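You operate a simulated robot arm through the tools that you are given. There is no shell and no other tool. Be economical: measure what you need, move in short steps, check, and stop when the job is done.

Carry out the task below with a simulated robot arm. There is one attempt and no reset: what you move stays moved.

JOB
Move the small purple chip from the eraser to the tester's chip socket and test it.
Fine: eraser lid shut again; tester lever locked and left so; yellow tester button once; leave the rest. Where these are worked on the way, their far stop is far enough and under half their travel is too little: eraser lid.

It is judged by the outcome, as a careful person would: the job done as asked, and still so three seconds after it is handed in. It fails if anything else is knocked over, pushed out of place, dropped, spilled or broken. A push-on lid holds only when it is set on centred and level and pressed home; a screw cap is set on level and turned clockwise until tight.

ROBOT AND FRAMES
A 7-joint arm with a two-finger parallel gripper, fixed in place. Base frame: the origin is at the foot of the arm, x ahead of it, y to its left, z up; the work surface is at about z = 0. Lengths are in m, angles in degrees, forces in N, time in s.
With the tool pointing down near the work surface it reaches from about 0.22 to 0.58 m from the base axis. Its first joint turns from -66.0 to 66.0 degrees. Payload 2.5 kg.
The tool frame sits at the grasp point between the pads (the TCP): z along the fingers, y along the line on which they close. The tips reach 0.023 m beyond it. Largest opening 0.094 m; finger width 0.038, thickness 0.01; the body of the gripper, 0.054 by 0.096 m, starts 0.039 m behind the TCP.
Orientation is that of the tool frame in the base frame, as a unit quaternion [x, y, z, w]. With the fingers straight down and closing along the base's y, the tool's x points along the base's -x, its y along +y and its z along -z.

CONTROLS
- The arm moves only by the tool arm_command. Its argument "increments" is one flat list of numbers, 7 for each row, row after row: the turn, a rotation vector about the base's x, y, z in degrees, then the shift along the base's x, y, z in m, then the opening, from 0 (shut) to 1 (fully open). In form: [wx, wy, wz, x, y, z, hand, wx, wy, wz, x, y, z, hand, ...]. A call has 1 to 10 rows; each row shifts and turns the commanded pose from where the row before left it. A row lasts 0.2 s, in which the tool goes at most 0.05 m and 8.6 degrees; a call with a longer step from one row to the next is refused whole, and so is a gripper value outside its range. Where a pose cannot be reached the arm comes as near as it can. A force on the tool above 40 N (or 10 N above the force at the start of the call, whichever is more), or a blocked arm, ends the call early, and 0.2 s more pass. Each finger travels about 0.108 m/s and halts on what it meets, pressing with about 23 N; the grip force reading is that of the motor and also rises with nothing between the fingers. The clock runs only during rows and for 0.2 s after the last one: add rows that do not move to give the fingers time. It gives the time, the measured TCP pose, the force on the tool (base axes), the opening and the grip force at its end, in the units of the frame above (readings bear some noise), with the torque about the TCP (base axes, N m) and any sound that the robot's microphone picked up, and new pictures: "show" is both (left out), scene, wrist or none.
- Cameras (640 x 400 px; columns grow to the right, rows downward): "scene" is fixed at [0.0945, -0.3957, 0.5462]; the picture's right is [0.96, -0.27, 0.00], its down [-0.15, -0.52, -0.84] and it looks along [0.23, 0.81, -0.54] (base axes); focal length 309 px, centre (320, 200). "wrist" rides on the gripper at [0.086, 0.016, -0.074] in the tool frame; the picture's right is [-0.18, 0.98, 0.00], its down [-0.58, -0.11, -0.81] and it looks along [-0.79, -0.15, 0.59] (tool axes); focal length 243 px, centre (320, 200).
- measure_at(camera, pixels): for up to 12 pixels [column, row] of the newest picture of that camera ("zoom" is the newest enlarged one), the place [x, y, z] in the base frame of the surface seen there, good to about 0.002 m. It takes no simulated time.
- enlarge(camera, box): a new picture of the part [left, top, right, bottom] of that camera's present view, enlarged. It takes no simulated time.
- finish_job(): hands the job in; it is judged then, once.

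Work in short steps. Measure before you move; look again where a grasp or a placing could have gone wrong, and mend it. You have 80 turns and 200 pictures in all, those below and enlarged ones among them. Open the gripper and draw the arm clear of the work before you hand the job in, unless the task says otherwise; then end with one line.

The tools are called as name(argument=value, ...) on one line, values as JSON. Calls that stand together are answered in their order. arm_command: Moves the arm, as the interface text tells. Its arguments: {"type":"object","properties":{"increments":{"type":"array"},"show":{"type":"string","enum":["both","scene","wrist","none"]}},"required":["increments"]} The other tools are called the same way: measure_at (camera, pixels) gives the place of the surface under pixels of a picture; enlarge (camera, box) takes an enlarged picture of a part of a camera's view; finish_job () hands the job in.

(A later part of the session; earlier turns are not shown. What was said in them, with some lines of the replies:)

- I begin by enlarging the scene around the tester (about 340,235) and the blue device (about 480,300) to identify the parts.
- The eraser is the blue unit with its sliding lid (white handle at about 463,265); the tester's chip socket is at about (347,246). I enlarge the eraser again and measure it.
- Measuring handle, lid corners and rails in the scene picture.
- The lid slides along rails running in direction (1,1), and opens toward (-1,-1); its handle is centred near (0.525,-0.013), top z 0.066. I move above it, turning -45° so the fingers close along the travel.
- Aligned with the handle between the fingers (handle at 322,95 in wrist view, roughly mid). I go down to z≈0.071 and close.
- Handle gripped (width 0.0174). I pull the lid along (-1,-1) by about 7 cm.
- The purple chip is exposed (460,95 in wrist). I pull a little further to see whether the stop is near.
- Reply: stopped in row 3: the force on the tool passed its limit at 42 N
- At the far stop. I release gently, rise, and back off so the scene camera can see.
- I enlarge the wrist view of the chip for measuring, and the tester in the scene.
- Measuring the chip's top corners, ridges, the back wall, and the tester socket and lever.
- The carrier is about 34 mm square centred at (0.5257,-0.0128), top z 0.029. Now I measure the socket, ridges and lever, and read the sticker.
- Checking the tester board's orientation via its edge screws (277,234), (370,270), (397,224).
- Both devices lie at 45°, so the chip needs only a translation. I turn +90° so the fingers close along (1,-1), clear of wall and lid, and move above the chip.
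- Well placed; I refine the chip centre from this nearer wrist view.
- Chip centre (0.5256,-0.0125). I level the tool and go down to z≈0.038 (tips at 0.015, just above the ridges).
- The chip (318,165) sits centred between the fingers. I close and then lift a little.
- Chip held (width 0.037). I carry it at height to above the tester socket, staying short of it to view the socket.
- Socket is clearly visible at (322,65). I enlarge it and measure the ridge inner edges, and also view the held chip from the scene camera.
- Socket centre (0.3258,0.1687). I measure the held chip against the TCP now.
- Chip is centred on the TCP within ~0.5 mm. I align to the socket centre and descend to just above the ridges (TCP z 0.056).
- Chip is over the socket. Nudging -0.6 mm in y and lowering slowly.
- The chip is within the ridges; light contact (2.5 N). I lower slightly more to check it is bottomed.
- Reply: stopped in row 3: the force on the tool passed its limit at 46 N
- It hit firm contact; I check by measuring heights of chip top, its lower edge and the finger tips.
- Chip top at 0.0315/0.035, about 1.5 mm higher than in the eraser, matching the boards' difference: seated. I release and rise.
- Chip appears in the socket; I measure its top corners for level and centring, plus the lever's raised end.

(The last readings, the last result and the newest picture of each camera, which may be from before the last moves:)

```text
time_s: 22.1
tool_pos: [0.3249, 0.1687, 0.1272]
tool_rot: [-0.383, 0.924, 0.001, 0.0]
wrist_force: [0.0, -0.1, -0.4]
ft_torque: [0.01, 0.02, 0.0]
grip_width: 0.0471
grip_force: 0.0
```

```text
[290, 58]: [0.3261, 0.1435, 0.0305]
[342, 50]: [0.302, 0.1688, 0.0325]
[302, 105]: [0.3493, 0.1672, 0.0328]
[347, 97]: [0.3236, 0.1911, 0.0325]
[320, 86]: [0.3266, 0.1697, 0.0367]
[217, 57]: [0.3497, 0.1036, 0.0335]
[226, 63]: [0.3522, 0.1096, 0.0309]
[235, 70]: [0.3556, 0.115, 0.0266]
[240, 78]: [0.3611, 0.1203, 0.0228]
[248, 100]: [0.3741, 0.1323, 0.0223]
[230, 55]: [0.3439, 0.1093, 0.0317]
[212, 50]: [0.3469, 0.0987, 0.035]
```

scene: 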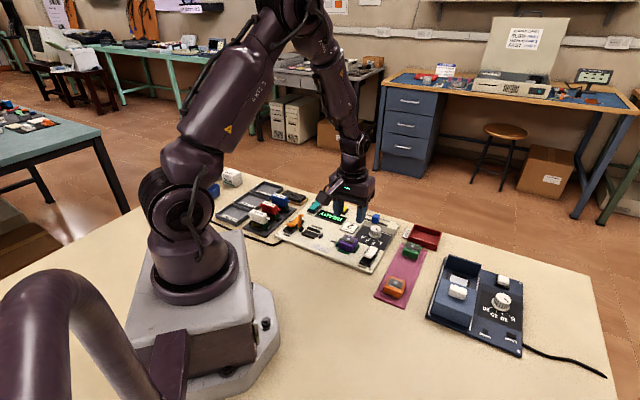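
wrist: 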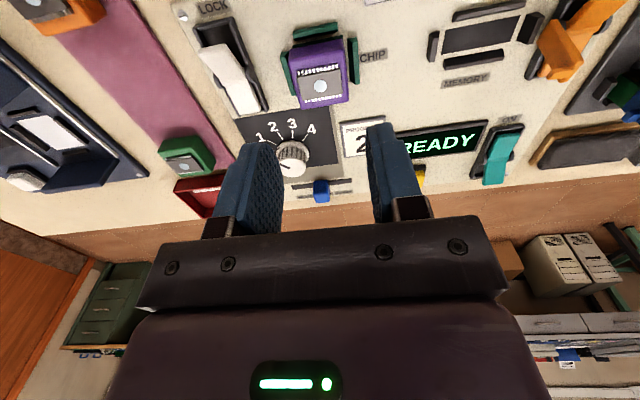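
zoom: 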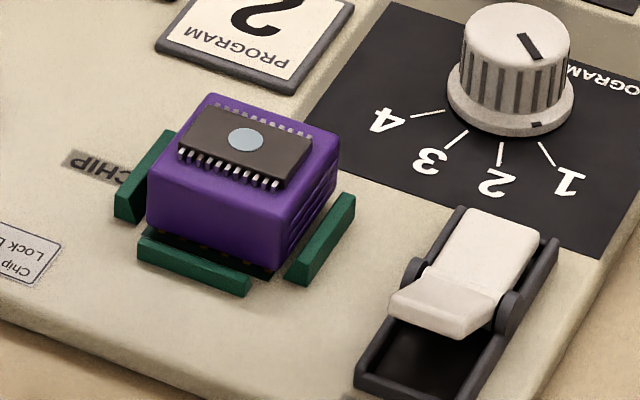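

Chip is level and centred. The LOCK lever is a rocker: its LOCK end is up (tip ≈(0.348,0.099), z 0.034) with pivot ≈(0.3655,0.115). I close the fingers and go above a point at its tip, (0.345,0.0945).

arm_command(increments=[0, 0, 0, 0.007, -0.025, 0, 0.2, 0, 0, 0, 0.007, -0.025, 0, 0, 0, 0, 0, 0.006, -0.0242, -0.02, 0, 0, 0, 0, 0, 0, -0.025, 0, 0, 0, 0, 0, 0, -0.01, 0, 0, 0, 0, 0, 0, 0, 0])

enlarge(camera="scene", box=[324, 225, 404, 275])

```text
time_s: 23.5
tool_pos: [0.3464, 0.0932, 0.0703]
tool_rot: [-0.383, 0.924, 0.0, 0.0]
wrist_force: [0.1, -0.4, 0.4]
ft_torque: [0.01, 0.01, 0.0]
grip_width: 0.0
grip_force: 23.6
```

scene: 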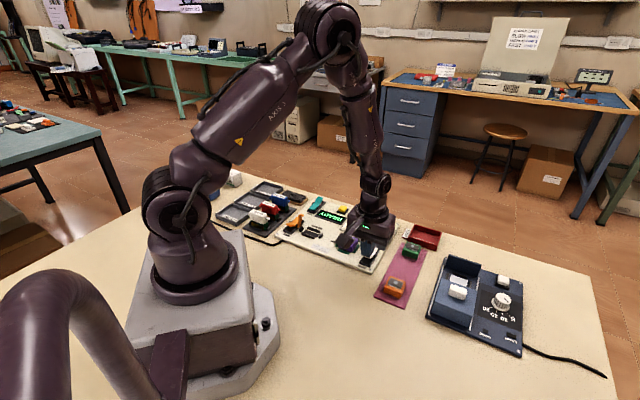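
wrist: 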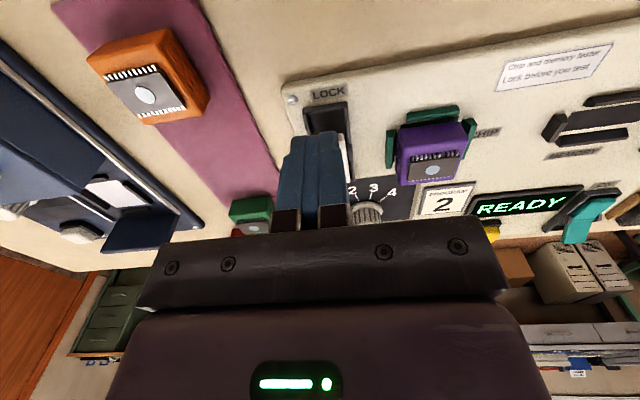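

```text
8.00 times, centred on (364, 250) of scene
```

zoom: 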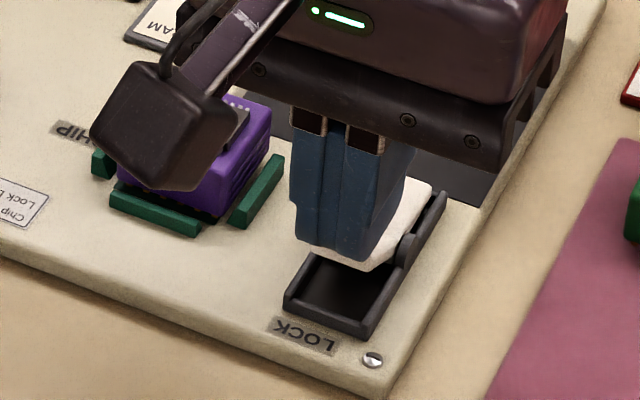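

Fingers are over the raised LOCK end. I press down slowly.

arm_command(increments=[0, 0, 0, -0.0005, 0.0008, -0.008, 0, 0, 0, 0, 0, 0, -0.005, 0, 0, 0, 0, 0, 0, -0.004, 0, 0, 0, 0, 0, 0, -0.004, 0, 0, 0, 0, 0, 0, -0.003, 0, 0, 0, 0, 0, 0, -0.003, 0, 0, 0, 0, 0, 0, 0, 0], show="none")

enlarge(camera="scene", box=[324, 225, 404, 275])

```text
time_s: 25.1
tool_pos: [0.3465, 0.0958, 0.0448]
tool_rot: [-0.384, 0.923, 0.0, 0.0]
wrist_force: [-1.8, -0.2, 7.6]
ft_torque: [0.12, 0.01, 0.02]
grip_width: 0.0
grip_force: 22.9
stopped in row 7: the force on the tool passed its limit at 42 N (the readings are from after the stop); the commanded pose is now the measured one
```

```text
8.00 times, centred on (364, 250) of scene
```

zoom: 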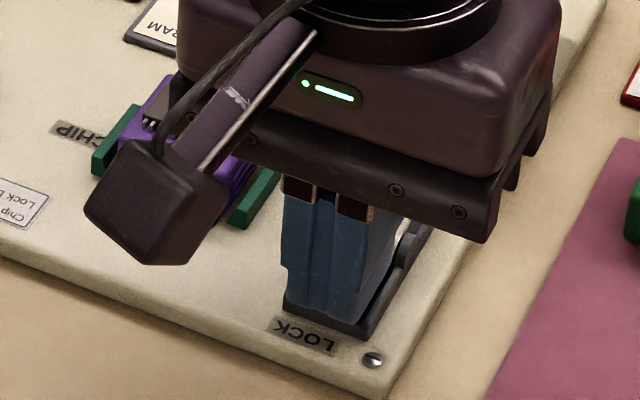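

Firm stop at tip z ≈0.022. I rise and look at the lever and chip.

arm_command(increments=[0, 0, 0, 0, 0, 0.02, 0, 0, 0, 0, 0, 0, 0.04, 0, 0, 0, 0, -0.01, 0.01, 0.04, 0, 0, 0, 0, -0.01, 0.03, 0.02, 0, 0, 0, 0, 0, 0, 0, 0])

enlarge(camera="scene", box=[316, 215, 396, 265])

```text
time_s: 26.3
tool_pos: [0.3249, 0.1361, 0.1655]
tool_rot: [-0.383, 0.924, -0.001, 0.0]
wrist_force: [0.6, -0.5, -0.2]
ft_torque: [0.01, 0.01, -0.04]
grip_width: 0.0002
grip_force: 22.3
```

scene: 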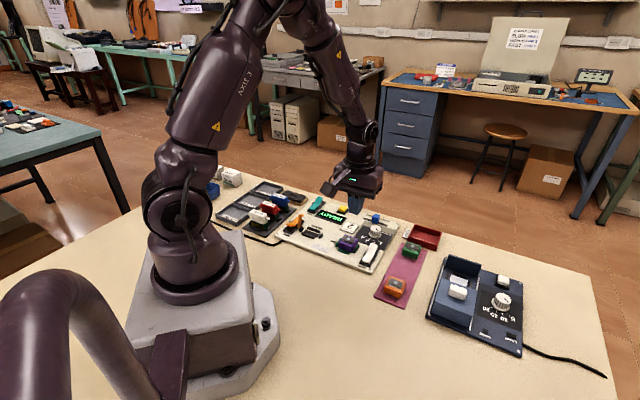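
wrist: 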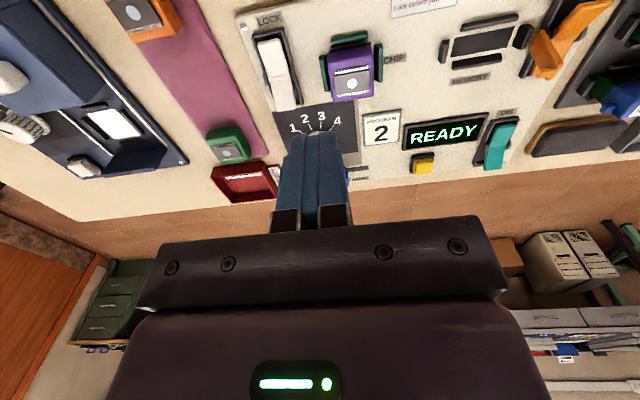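

```text
8.00 times, centred on (356, 240) of scene
```

zoom: 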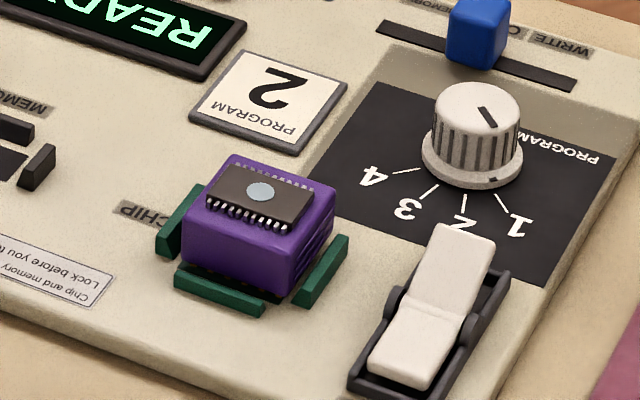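

Lever's LOCK end is down, chip still seated. Now measuring the yellow button.

enlarge(camera="wrist", box=[390, 130, 470, 180])

enlarge(camera="scene", box=[320, 195, 368, 225])

```text
8.00 times, centred on (430, 155) of wrist
```

zoom: 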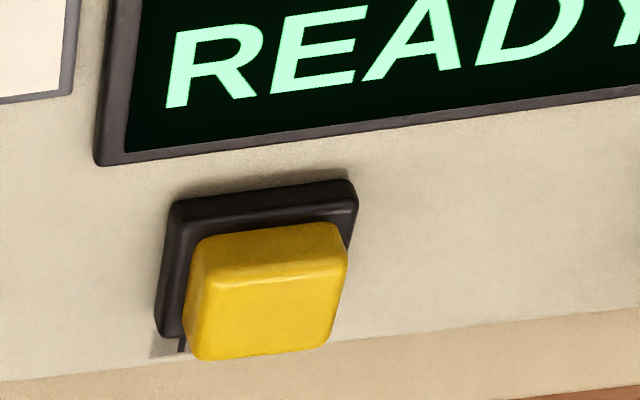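

```text
13.33 times, centred on (344, 210) of scene
```

zoom: 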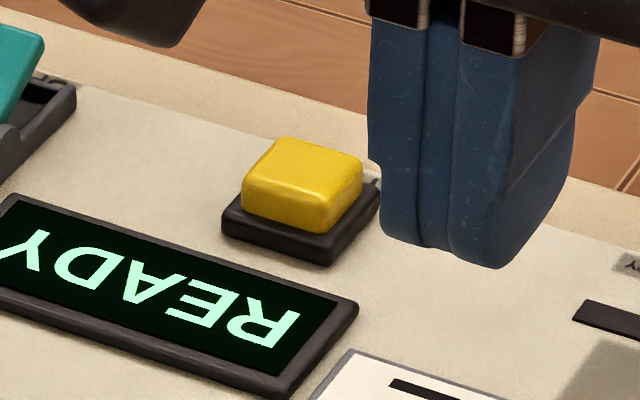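

measure_at(camera="zoom", pixels=[[303, 172], [285, 142], [358, 165], [325, 205], [250, 180], [225, 225], [330, 255]])

measure_at(camera="wrist", pixels=[[422.5, 168], [415, 173], [432, 171], [414.5, 164.5], [432, 162]])

```text
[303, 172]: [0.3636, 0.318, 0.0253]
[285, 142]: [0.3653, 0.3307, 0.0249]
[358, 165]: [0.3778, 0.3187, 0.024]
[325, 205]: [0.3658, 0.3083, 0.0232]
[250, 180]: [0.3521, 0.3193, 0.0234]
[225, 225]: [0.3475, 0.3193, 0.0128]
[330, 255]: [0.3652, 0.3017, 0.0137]
```

```text
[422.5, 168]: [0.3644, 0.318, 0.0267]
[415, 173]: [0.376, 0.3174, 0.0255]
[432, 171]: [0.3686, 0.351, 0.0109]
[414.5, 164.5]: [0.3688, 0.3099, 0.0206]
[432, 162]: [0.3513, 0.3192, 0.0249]
```

Button centre (0.364,0.318), top z 0.0255. I move above it with fingers closed.

arm_command(increments=[0, 0, 0, 0.0078, 0.0364, 0, 0, 0, 0, 0, 0.0078, 0.0364, 0, 0, 0, 0, 0, 0.0078, 0.0364, -0.01, 0, 0, 0, 0, 0.0078, 0.0364, -0.02, 0, 0, 0, 0, 0.0078, 0.0364, -0.02, 0, 0, 0, 0, 0, 0, -0.03, 0, 0, 0, 0, 0, 0, -0.02, 0, 0, 0, 0, 0, 0, 0, 0])

enlarge(camera="scene", box=[310, 185, 374, 225])

```text
time_s: 28.1
tool_pos: [0.3648, 0.316, 0.0655]
tool_rot: [-0.383, 0.924, 0.0, 0.0]
wrist_force: [0.2, -0.2, 0.4]
ft_torque: [-0.01, 0.0, -0.02]
grip_width: 0.0
grip_force: 22.4
```

scene: 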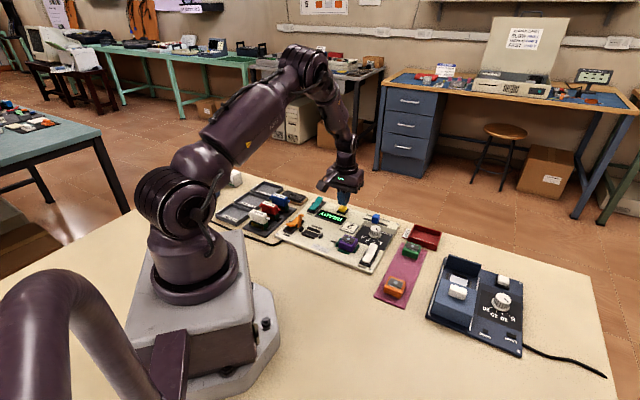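
wrist: 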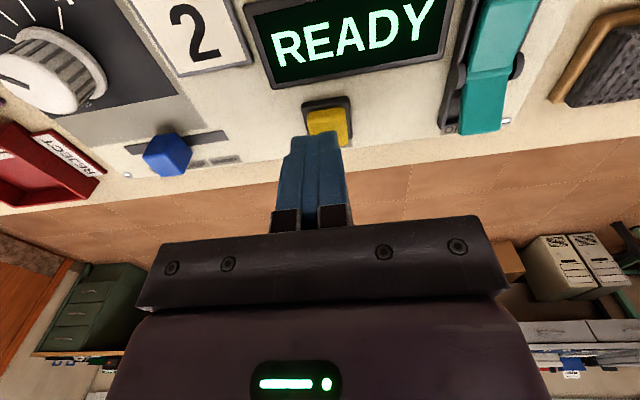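

```text
10.00 times, centred on (342, 205) of scene
```

zoom: 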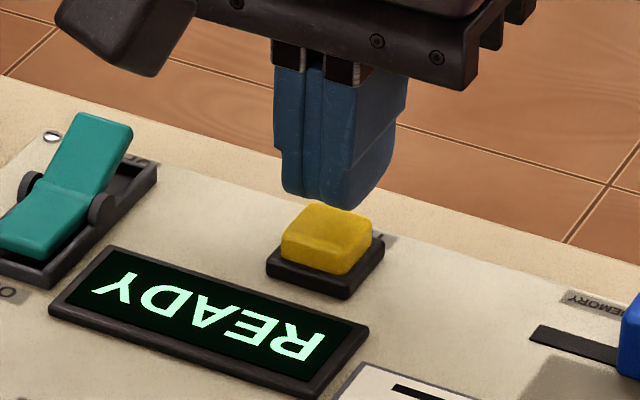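

Over the button. A single steady press downward until it stops.

arm_command(increments=[0, 0, 0, -0.0005, 0.0012, -0.01, 0, 0, 0, 0, 0, 0, -0.005, 0, 0, 0, 0, 0, 0, -0.003, 0, 0, 0, 0, 0, 0, -0.002, 0, 0, 0, 0, 0, 0, -0.002, 0, 0, 0, 0, 0, 0, -0.002, 0, 0, 0, 0, 0, 0, 0, 0], show="scene")

enlarge(camera="scene", box=[310, 185, 374, 225])

```text
time_s: 29.7
tool_pos: [0.3656, 0.3183, 0.0407]
tool_rot: [-0.382, 0.924, -0.001, 0.0]
wrist_force: [-3.2, -6.5, 16.0]
ft_torque: [-0.12, 0.05, -0.03]
grip_width: 0.0002
grip_force: 22.9
heard: click
```

scene: 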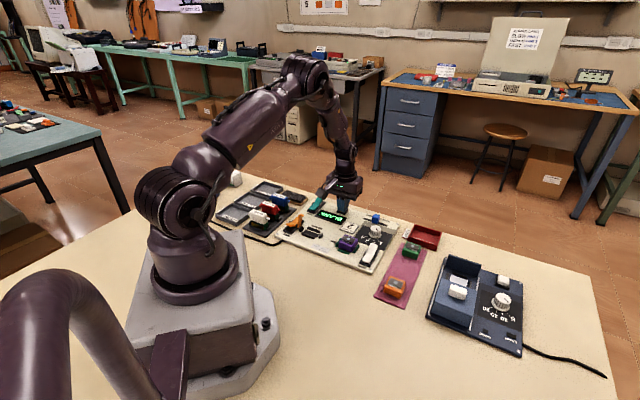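

```text
10.00 times, centred on (342, 205) of scene
```

zoom: 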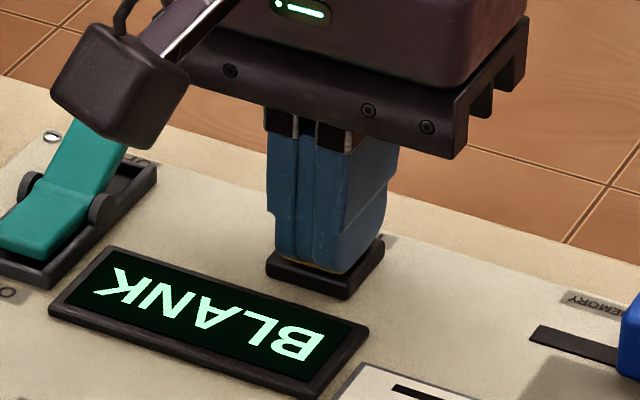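

Click heard and the display reads BLANK: test done. I rise straight up and travel back toward the eraser.

arm_command(increments=[0, 0, 0, 0, 0, 0.01, 0, 0, 0, 0, 0, 0, 0.04, 0, 0, 0, 0, 0, 0, 0.05, 0, 0, 0, 0, 0.015, -0.04, 0.03, 0, 0, 0, 0, 0.015, -0.045, 0, 0, 0, 0, 0, 0.015, -0.045, 0, 0, 0, 0, 0, 0.015, -0.045, 0, 0.3, 0, 0, 0, 0.015, -0.045, 0, 0.5, 0, 0, 0, 0.01, -0.045, 0, 0.5, 0, 0, 0, 0, 0, 0, 0.5])

enlarge(camera="scene", box=[422, 250, 502, 300])

enlarge(camera="scene", box=[270, 190, 398, 270])

```text
refused: row 4 steps farther than a row can; nothing moved
```

```text
8.00 times, centred on (462, 275) of scene
```

zoom: 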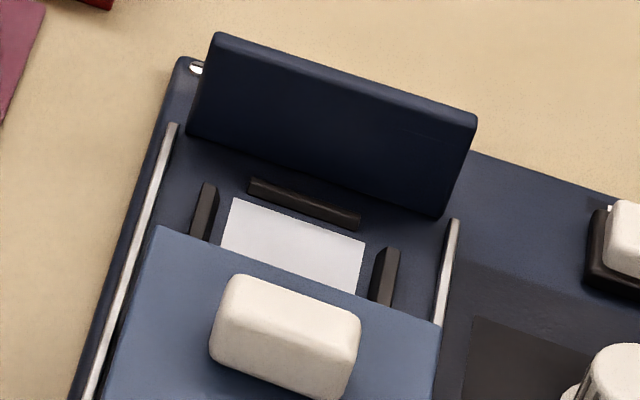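

```text
5.00 times, centred on (334, 230) of scene
```

zoom: 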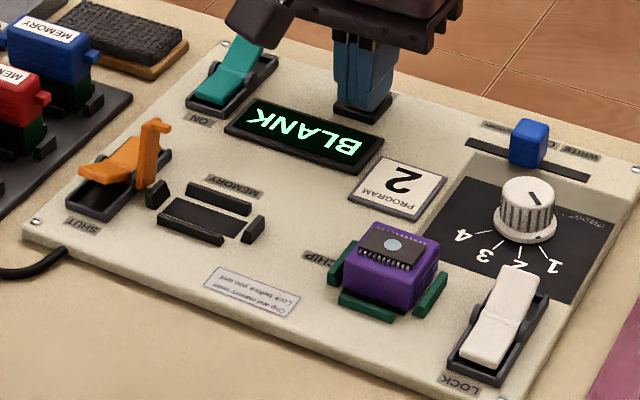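

Refused for one over-long row; I re-send with shorter steps.

arm_command(increments=[0, 0, 0, 0, 0, 0.01, 0, 0, 0, 0, 0, 0, 0.04, 0, 0, 0, 0, 0, 0, 0.045, 0, 0, 0, 0, 0.012, -0.04, 0.02, 0, 0, 0, 0, 0.015, -0.045, 0, 0, 0, 0, 0, 0.015, -0.045, 0, 0, 0, 0, 0, 0.015, -0.045, 0, 0.3, 0, 0, 0, 0.015, -0.045, 0, 0.5, 0, 0, 0, 0.01, -0.045, 0, 0.5, 0, 0, 0, 0, 0, 0, 0.5])

measure_at(camera="scene", pixels=[[457, 290], [451.5, 286], [466, 291], [450, 294], [464, 298.5]])

```text
time_s: 31.9
tool_pos: [0.4467, 0.0521, 0.1571]
tool_rot: [-0.384, 0.923, 0.0, 0.0]
wrist_force: [-0.5, -1.0, -0.1]
ft_torque: [0.02, 0.0, 0.02]
grip_width: 0.0468
grip_force: 0.0
```

scene: 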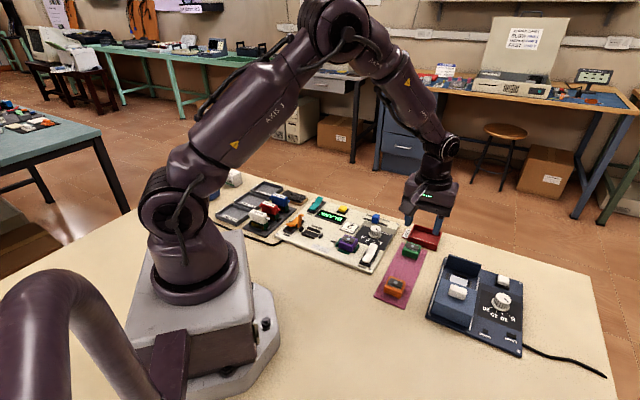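
wrist: 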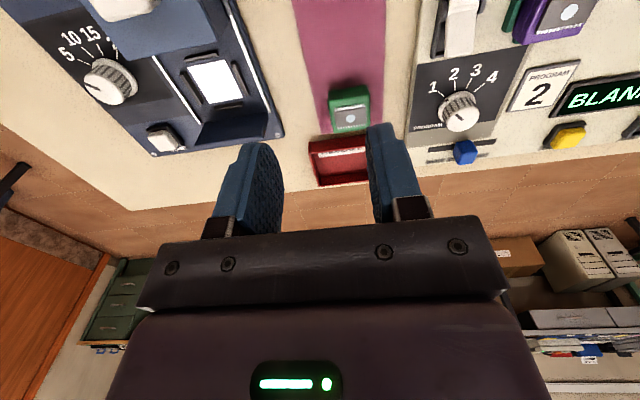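

```text
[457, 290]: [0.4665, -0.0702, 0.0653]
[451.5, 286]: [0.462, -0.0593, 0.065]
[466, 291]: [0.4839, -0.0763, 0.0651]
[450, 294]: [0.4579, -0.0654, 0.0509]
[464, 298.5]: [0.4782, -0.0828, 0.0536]
```

Handle now centred near (0.471,-0.066). I move above it and down, fingers straddling its ends along (1,-1).

arm_command(increments=[0, 0, 0, 0.008, -0.039, 0, 0.6, 0, 0, 0, 0.008, -0.039, -0.007, 0.6, 0, 0, 0, 0.0083, -0.04, -0.02, 0.6, 0, 0, 0, 0, 0, -0.02, 0.6, 0, 0, 0, 0, 0, 0, 0.6])

enlarge(camera="wrist", box=[200, 30, 440, 180])

```text
time_s: 33.1
tool_pos: [0.4692, -0.0647, 0.1097]
tool_rot: [-0.384, 0.923, -0.001, 0.0]
wrist_force: [0.6, -0.1, 0.0]
ft_torque: [0.02, 0.01, 0.01]
grip_width: 0.0562
grip_force: 0.1
```

scene: 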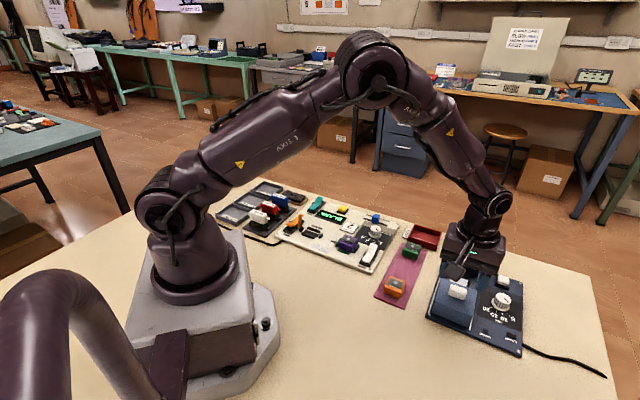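
wrist: 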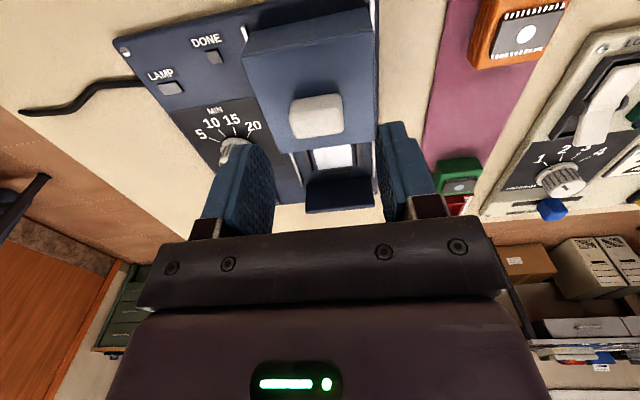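

```text
2.67 times, centred on (320, 105) of wrist
```

zoom: 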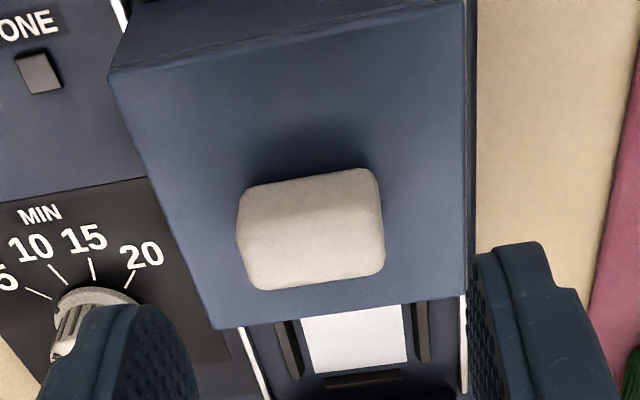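

The left finger comes near the timer knob (235,150); I measure knob top and handle before lowering.

measure_at(camera="wrist", pixels=[[235, 148], [225, 150], [242, 145], [317, 120], [295, 105], [341, 98], [298, 137], [340, 130], [316, 100]])

measure_at(camera="scene", pixels=[[503, 297], [497, 296], [509, 301], [501, 303]])

```text
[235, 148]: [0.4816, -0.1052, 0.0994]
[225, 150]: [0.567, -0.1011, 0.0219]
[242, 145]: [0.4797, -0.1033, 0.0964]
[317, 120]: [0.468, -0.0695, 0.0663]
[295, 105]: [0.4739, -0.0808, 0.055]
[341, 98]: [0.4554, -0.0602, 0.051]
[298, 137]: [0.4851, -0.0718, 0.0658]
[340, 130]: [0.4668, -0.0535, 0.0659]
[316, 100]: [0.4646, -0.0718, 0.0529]
```

```text
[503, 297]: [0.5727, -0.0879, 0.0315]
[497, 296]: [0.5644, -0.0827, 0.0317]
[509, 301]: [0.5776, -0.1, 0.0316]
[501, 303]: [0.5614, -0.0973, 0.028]
```

Knob top is only z 0.032, well below the fingertips. I lower to z 0.0705 and close.

arm_command(increments=[0, 0, 0, 0.001, -0.002, -0.015, 0.6, 0, 0, 0, 0, 0, -0.015, 0.6, 0, 0, 0, 0, 0, -0.009, 0.6, 0, 0, 0, 0, 0, 0, 0.6, 0, 0, 0, 0, 0, 0, 0.4, 0, 0, 0, 0, 0, 0, 0.2, 0, 0, 0, 0, 0, 0, 0.2], show="wrist")

```text
time_s: 34.7
tool_pos: [0.4702, -0.067, 0.071]
tool_rot: [-0.383, 0.924, 0.0, 0.0]
wrist_force: [-1.9, 2.3, 0.0]
ft_torque: [-0.08, 0.1, -0.08]
grip_width: 0.0317
grip_force: 44.7
```

wrist: 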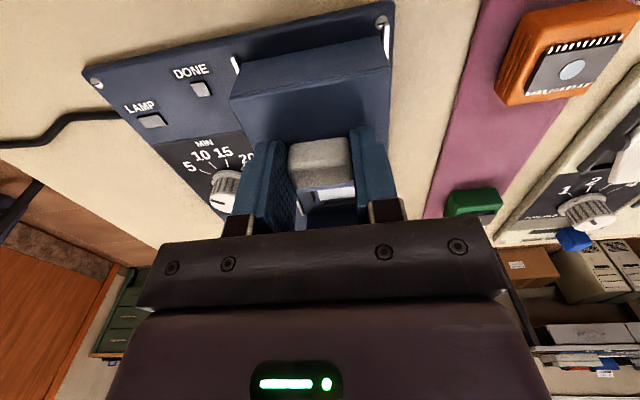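

Handle held (0.0317). I slide the lid back along (1,1).

arm_command(increments=[0, 0, 0, 0.0071, 0.0071, 0, 0.2, 0, 0, 0, 0.0071, 0.0071, 0, 0.2, 0, 0, 0, 0.0071, 0.0071, 0, 0.2, 0, 0, 0, 0.0071, 0.0071, 0, 0.2, 0, 0, 0, 0.0071, 0.0071, 0, 0.2, 0, 0, 0, 0.0071, 0.0071, 0, 0.2, 0, 0, 0, 0.0071, 0.0071, 0, 0.2, 0, 0, 0, 0.003, 0.003, 0, 0.2, 0, 0, 0, 0.003, 0.003, 0, 0.2, 0, 0, 0, 0.002, 0.002, 0, 0.2])

enlarge(camera="scene", box=[410, 240, 538, 320])

```text
time_s: 36.8
tool_pos: [0.5258, -0.0109, 0.0695]
tool_rot: [-0.382, 0.924, 0.001, -0.003]
wrist_force: [-6.4, -0.5, 4.2]
ft_torque: [0.16, -0.52, 0.0]
grip_width: 0.0319
grip_force: 45.4
stopped in row 10: the force on the tool passed its limit at 42 N (the readings are from after the stop); the commanded pose is now the measured one
```

scene: 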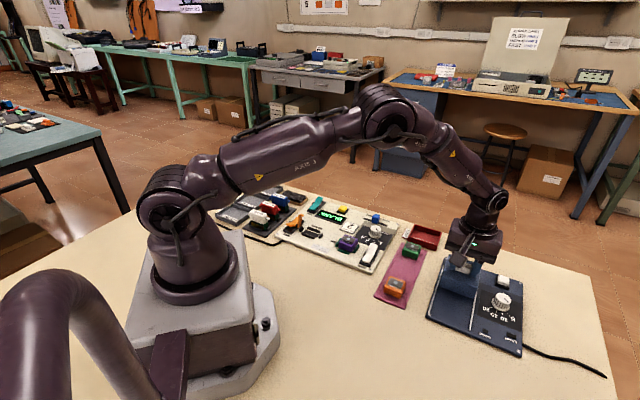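
wrist: 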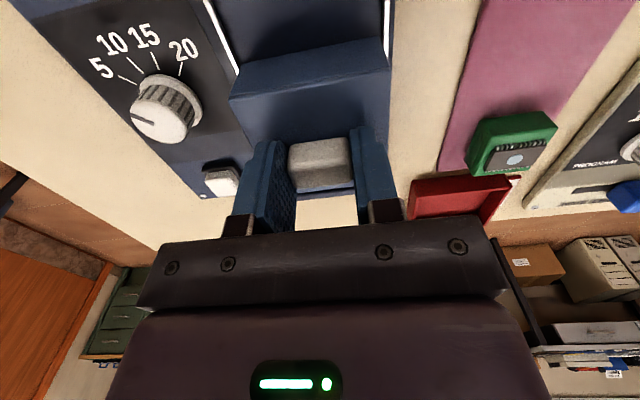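

```text
5.00 times, centred on (474, 280) of scene
```

zoom: 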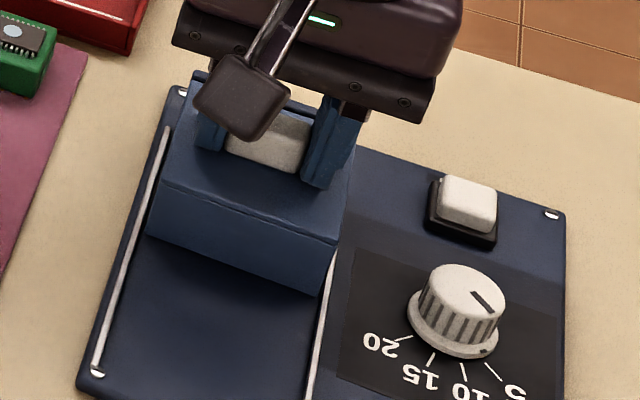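

The lid is at its closed stop. I release and rise clear.

arm_command(increments=[0, 0, 0, 0, 0, 0, 0.45, 0, 0, 0, 0, 0, 0, 0.6, 0, 0, 0, 0, 0, 0.015, 0.65, 0, 0, 0, 0, 0, 0.04, 0.65, 0, 0, 0, 0, 0, 0.045, 0.65, 0, 0, 0, -0.03, 0, 0.035, 0.65, 0, 0, 0, -0.04, 0, 0.02, 0.65, 0, 0, 0, -0.045, 0, 0.01, 0.65, 0, 0, 0, -0.045, 0, 0, 0.65, 0, 0, 0, 0, 0, 0, 0.65])

enlarge(camera="scene", box=[410, 240, 538, 320])

enlarge(camera="scene", box=[270, 190, 398, 270])

```text
time_s: 39.0
tool_pos: [0.3663, -0.0113, 0.2363]
tool_rot: [-0.382, 0.924, 0.0, -0.002]
wrist_force: [0.2, -0.5, -1.5]
ft_torque: [-0.03, -0.02, 0.04]
grip_width: 0.0612
grip_force: 0.1
```

scene: 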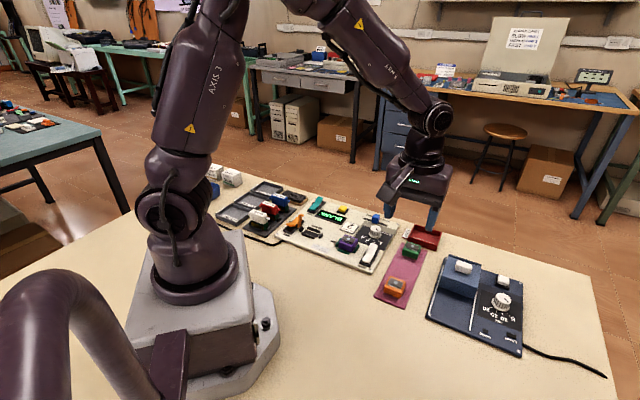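
wrist: 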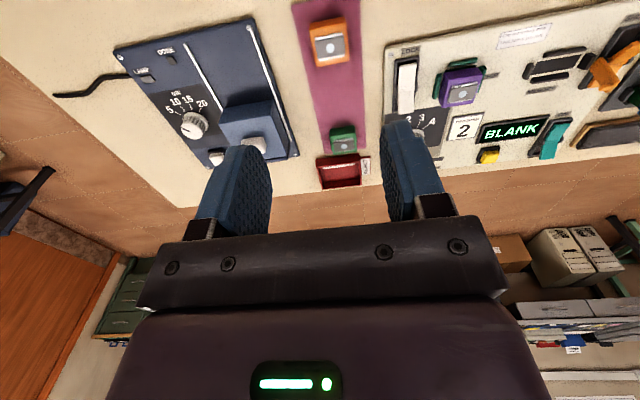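

```text
5.00 times, centred on (474, 280) of scene
```

zoom: 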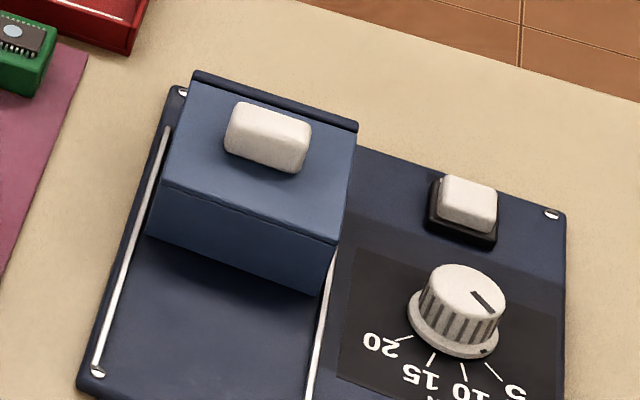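

```text
5.00 times, centred on (334, 230) of scene
```

zoom: 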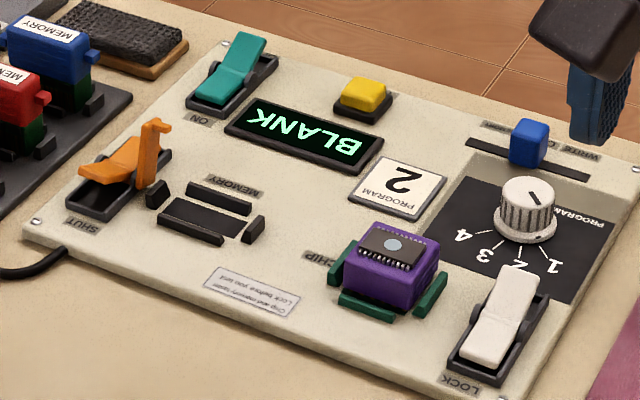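

The lid is shut as at the start, the lever is locked, the chip is seated, the display shows BLANK and the arm is clear. I'm handing the job in.

finish_job()

```text
The job is handed in.
```

The purple chip is seated in the tester's chip socket and locked. One press of the yellow button gave a click and "BLANK" on the display. The eraser lid is shut again, and I left everything else alone.
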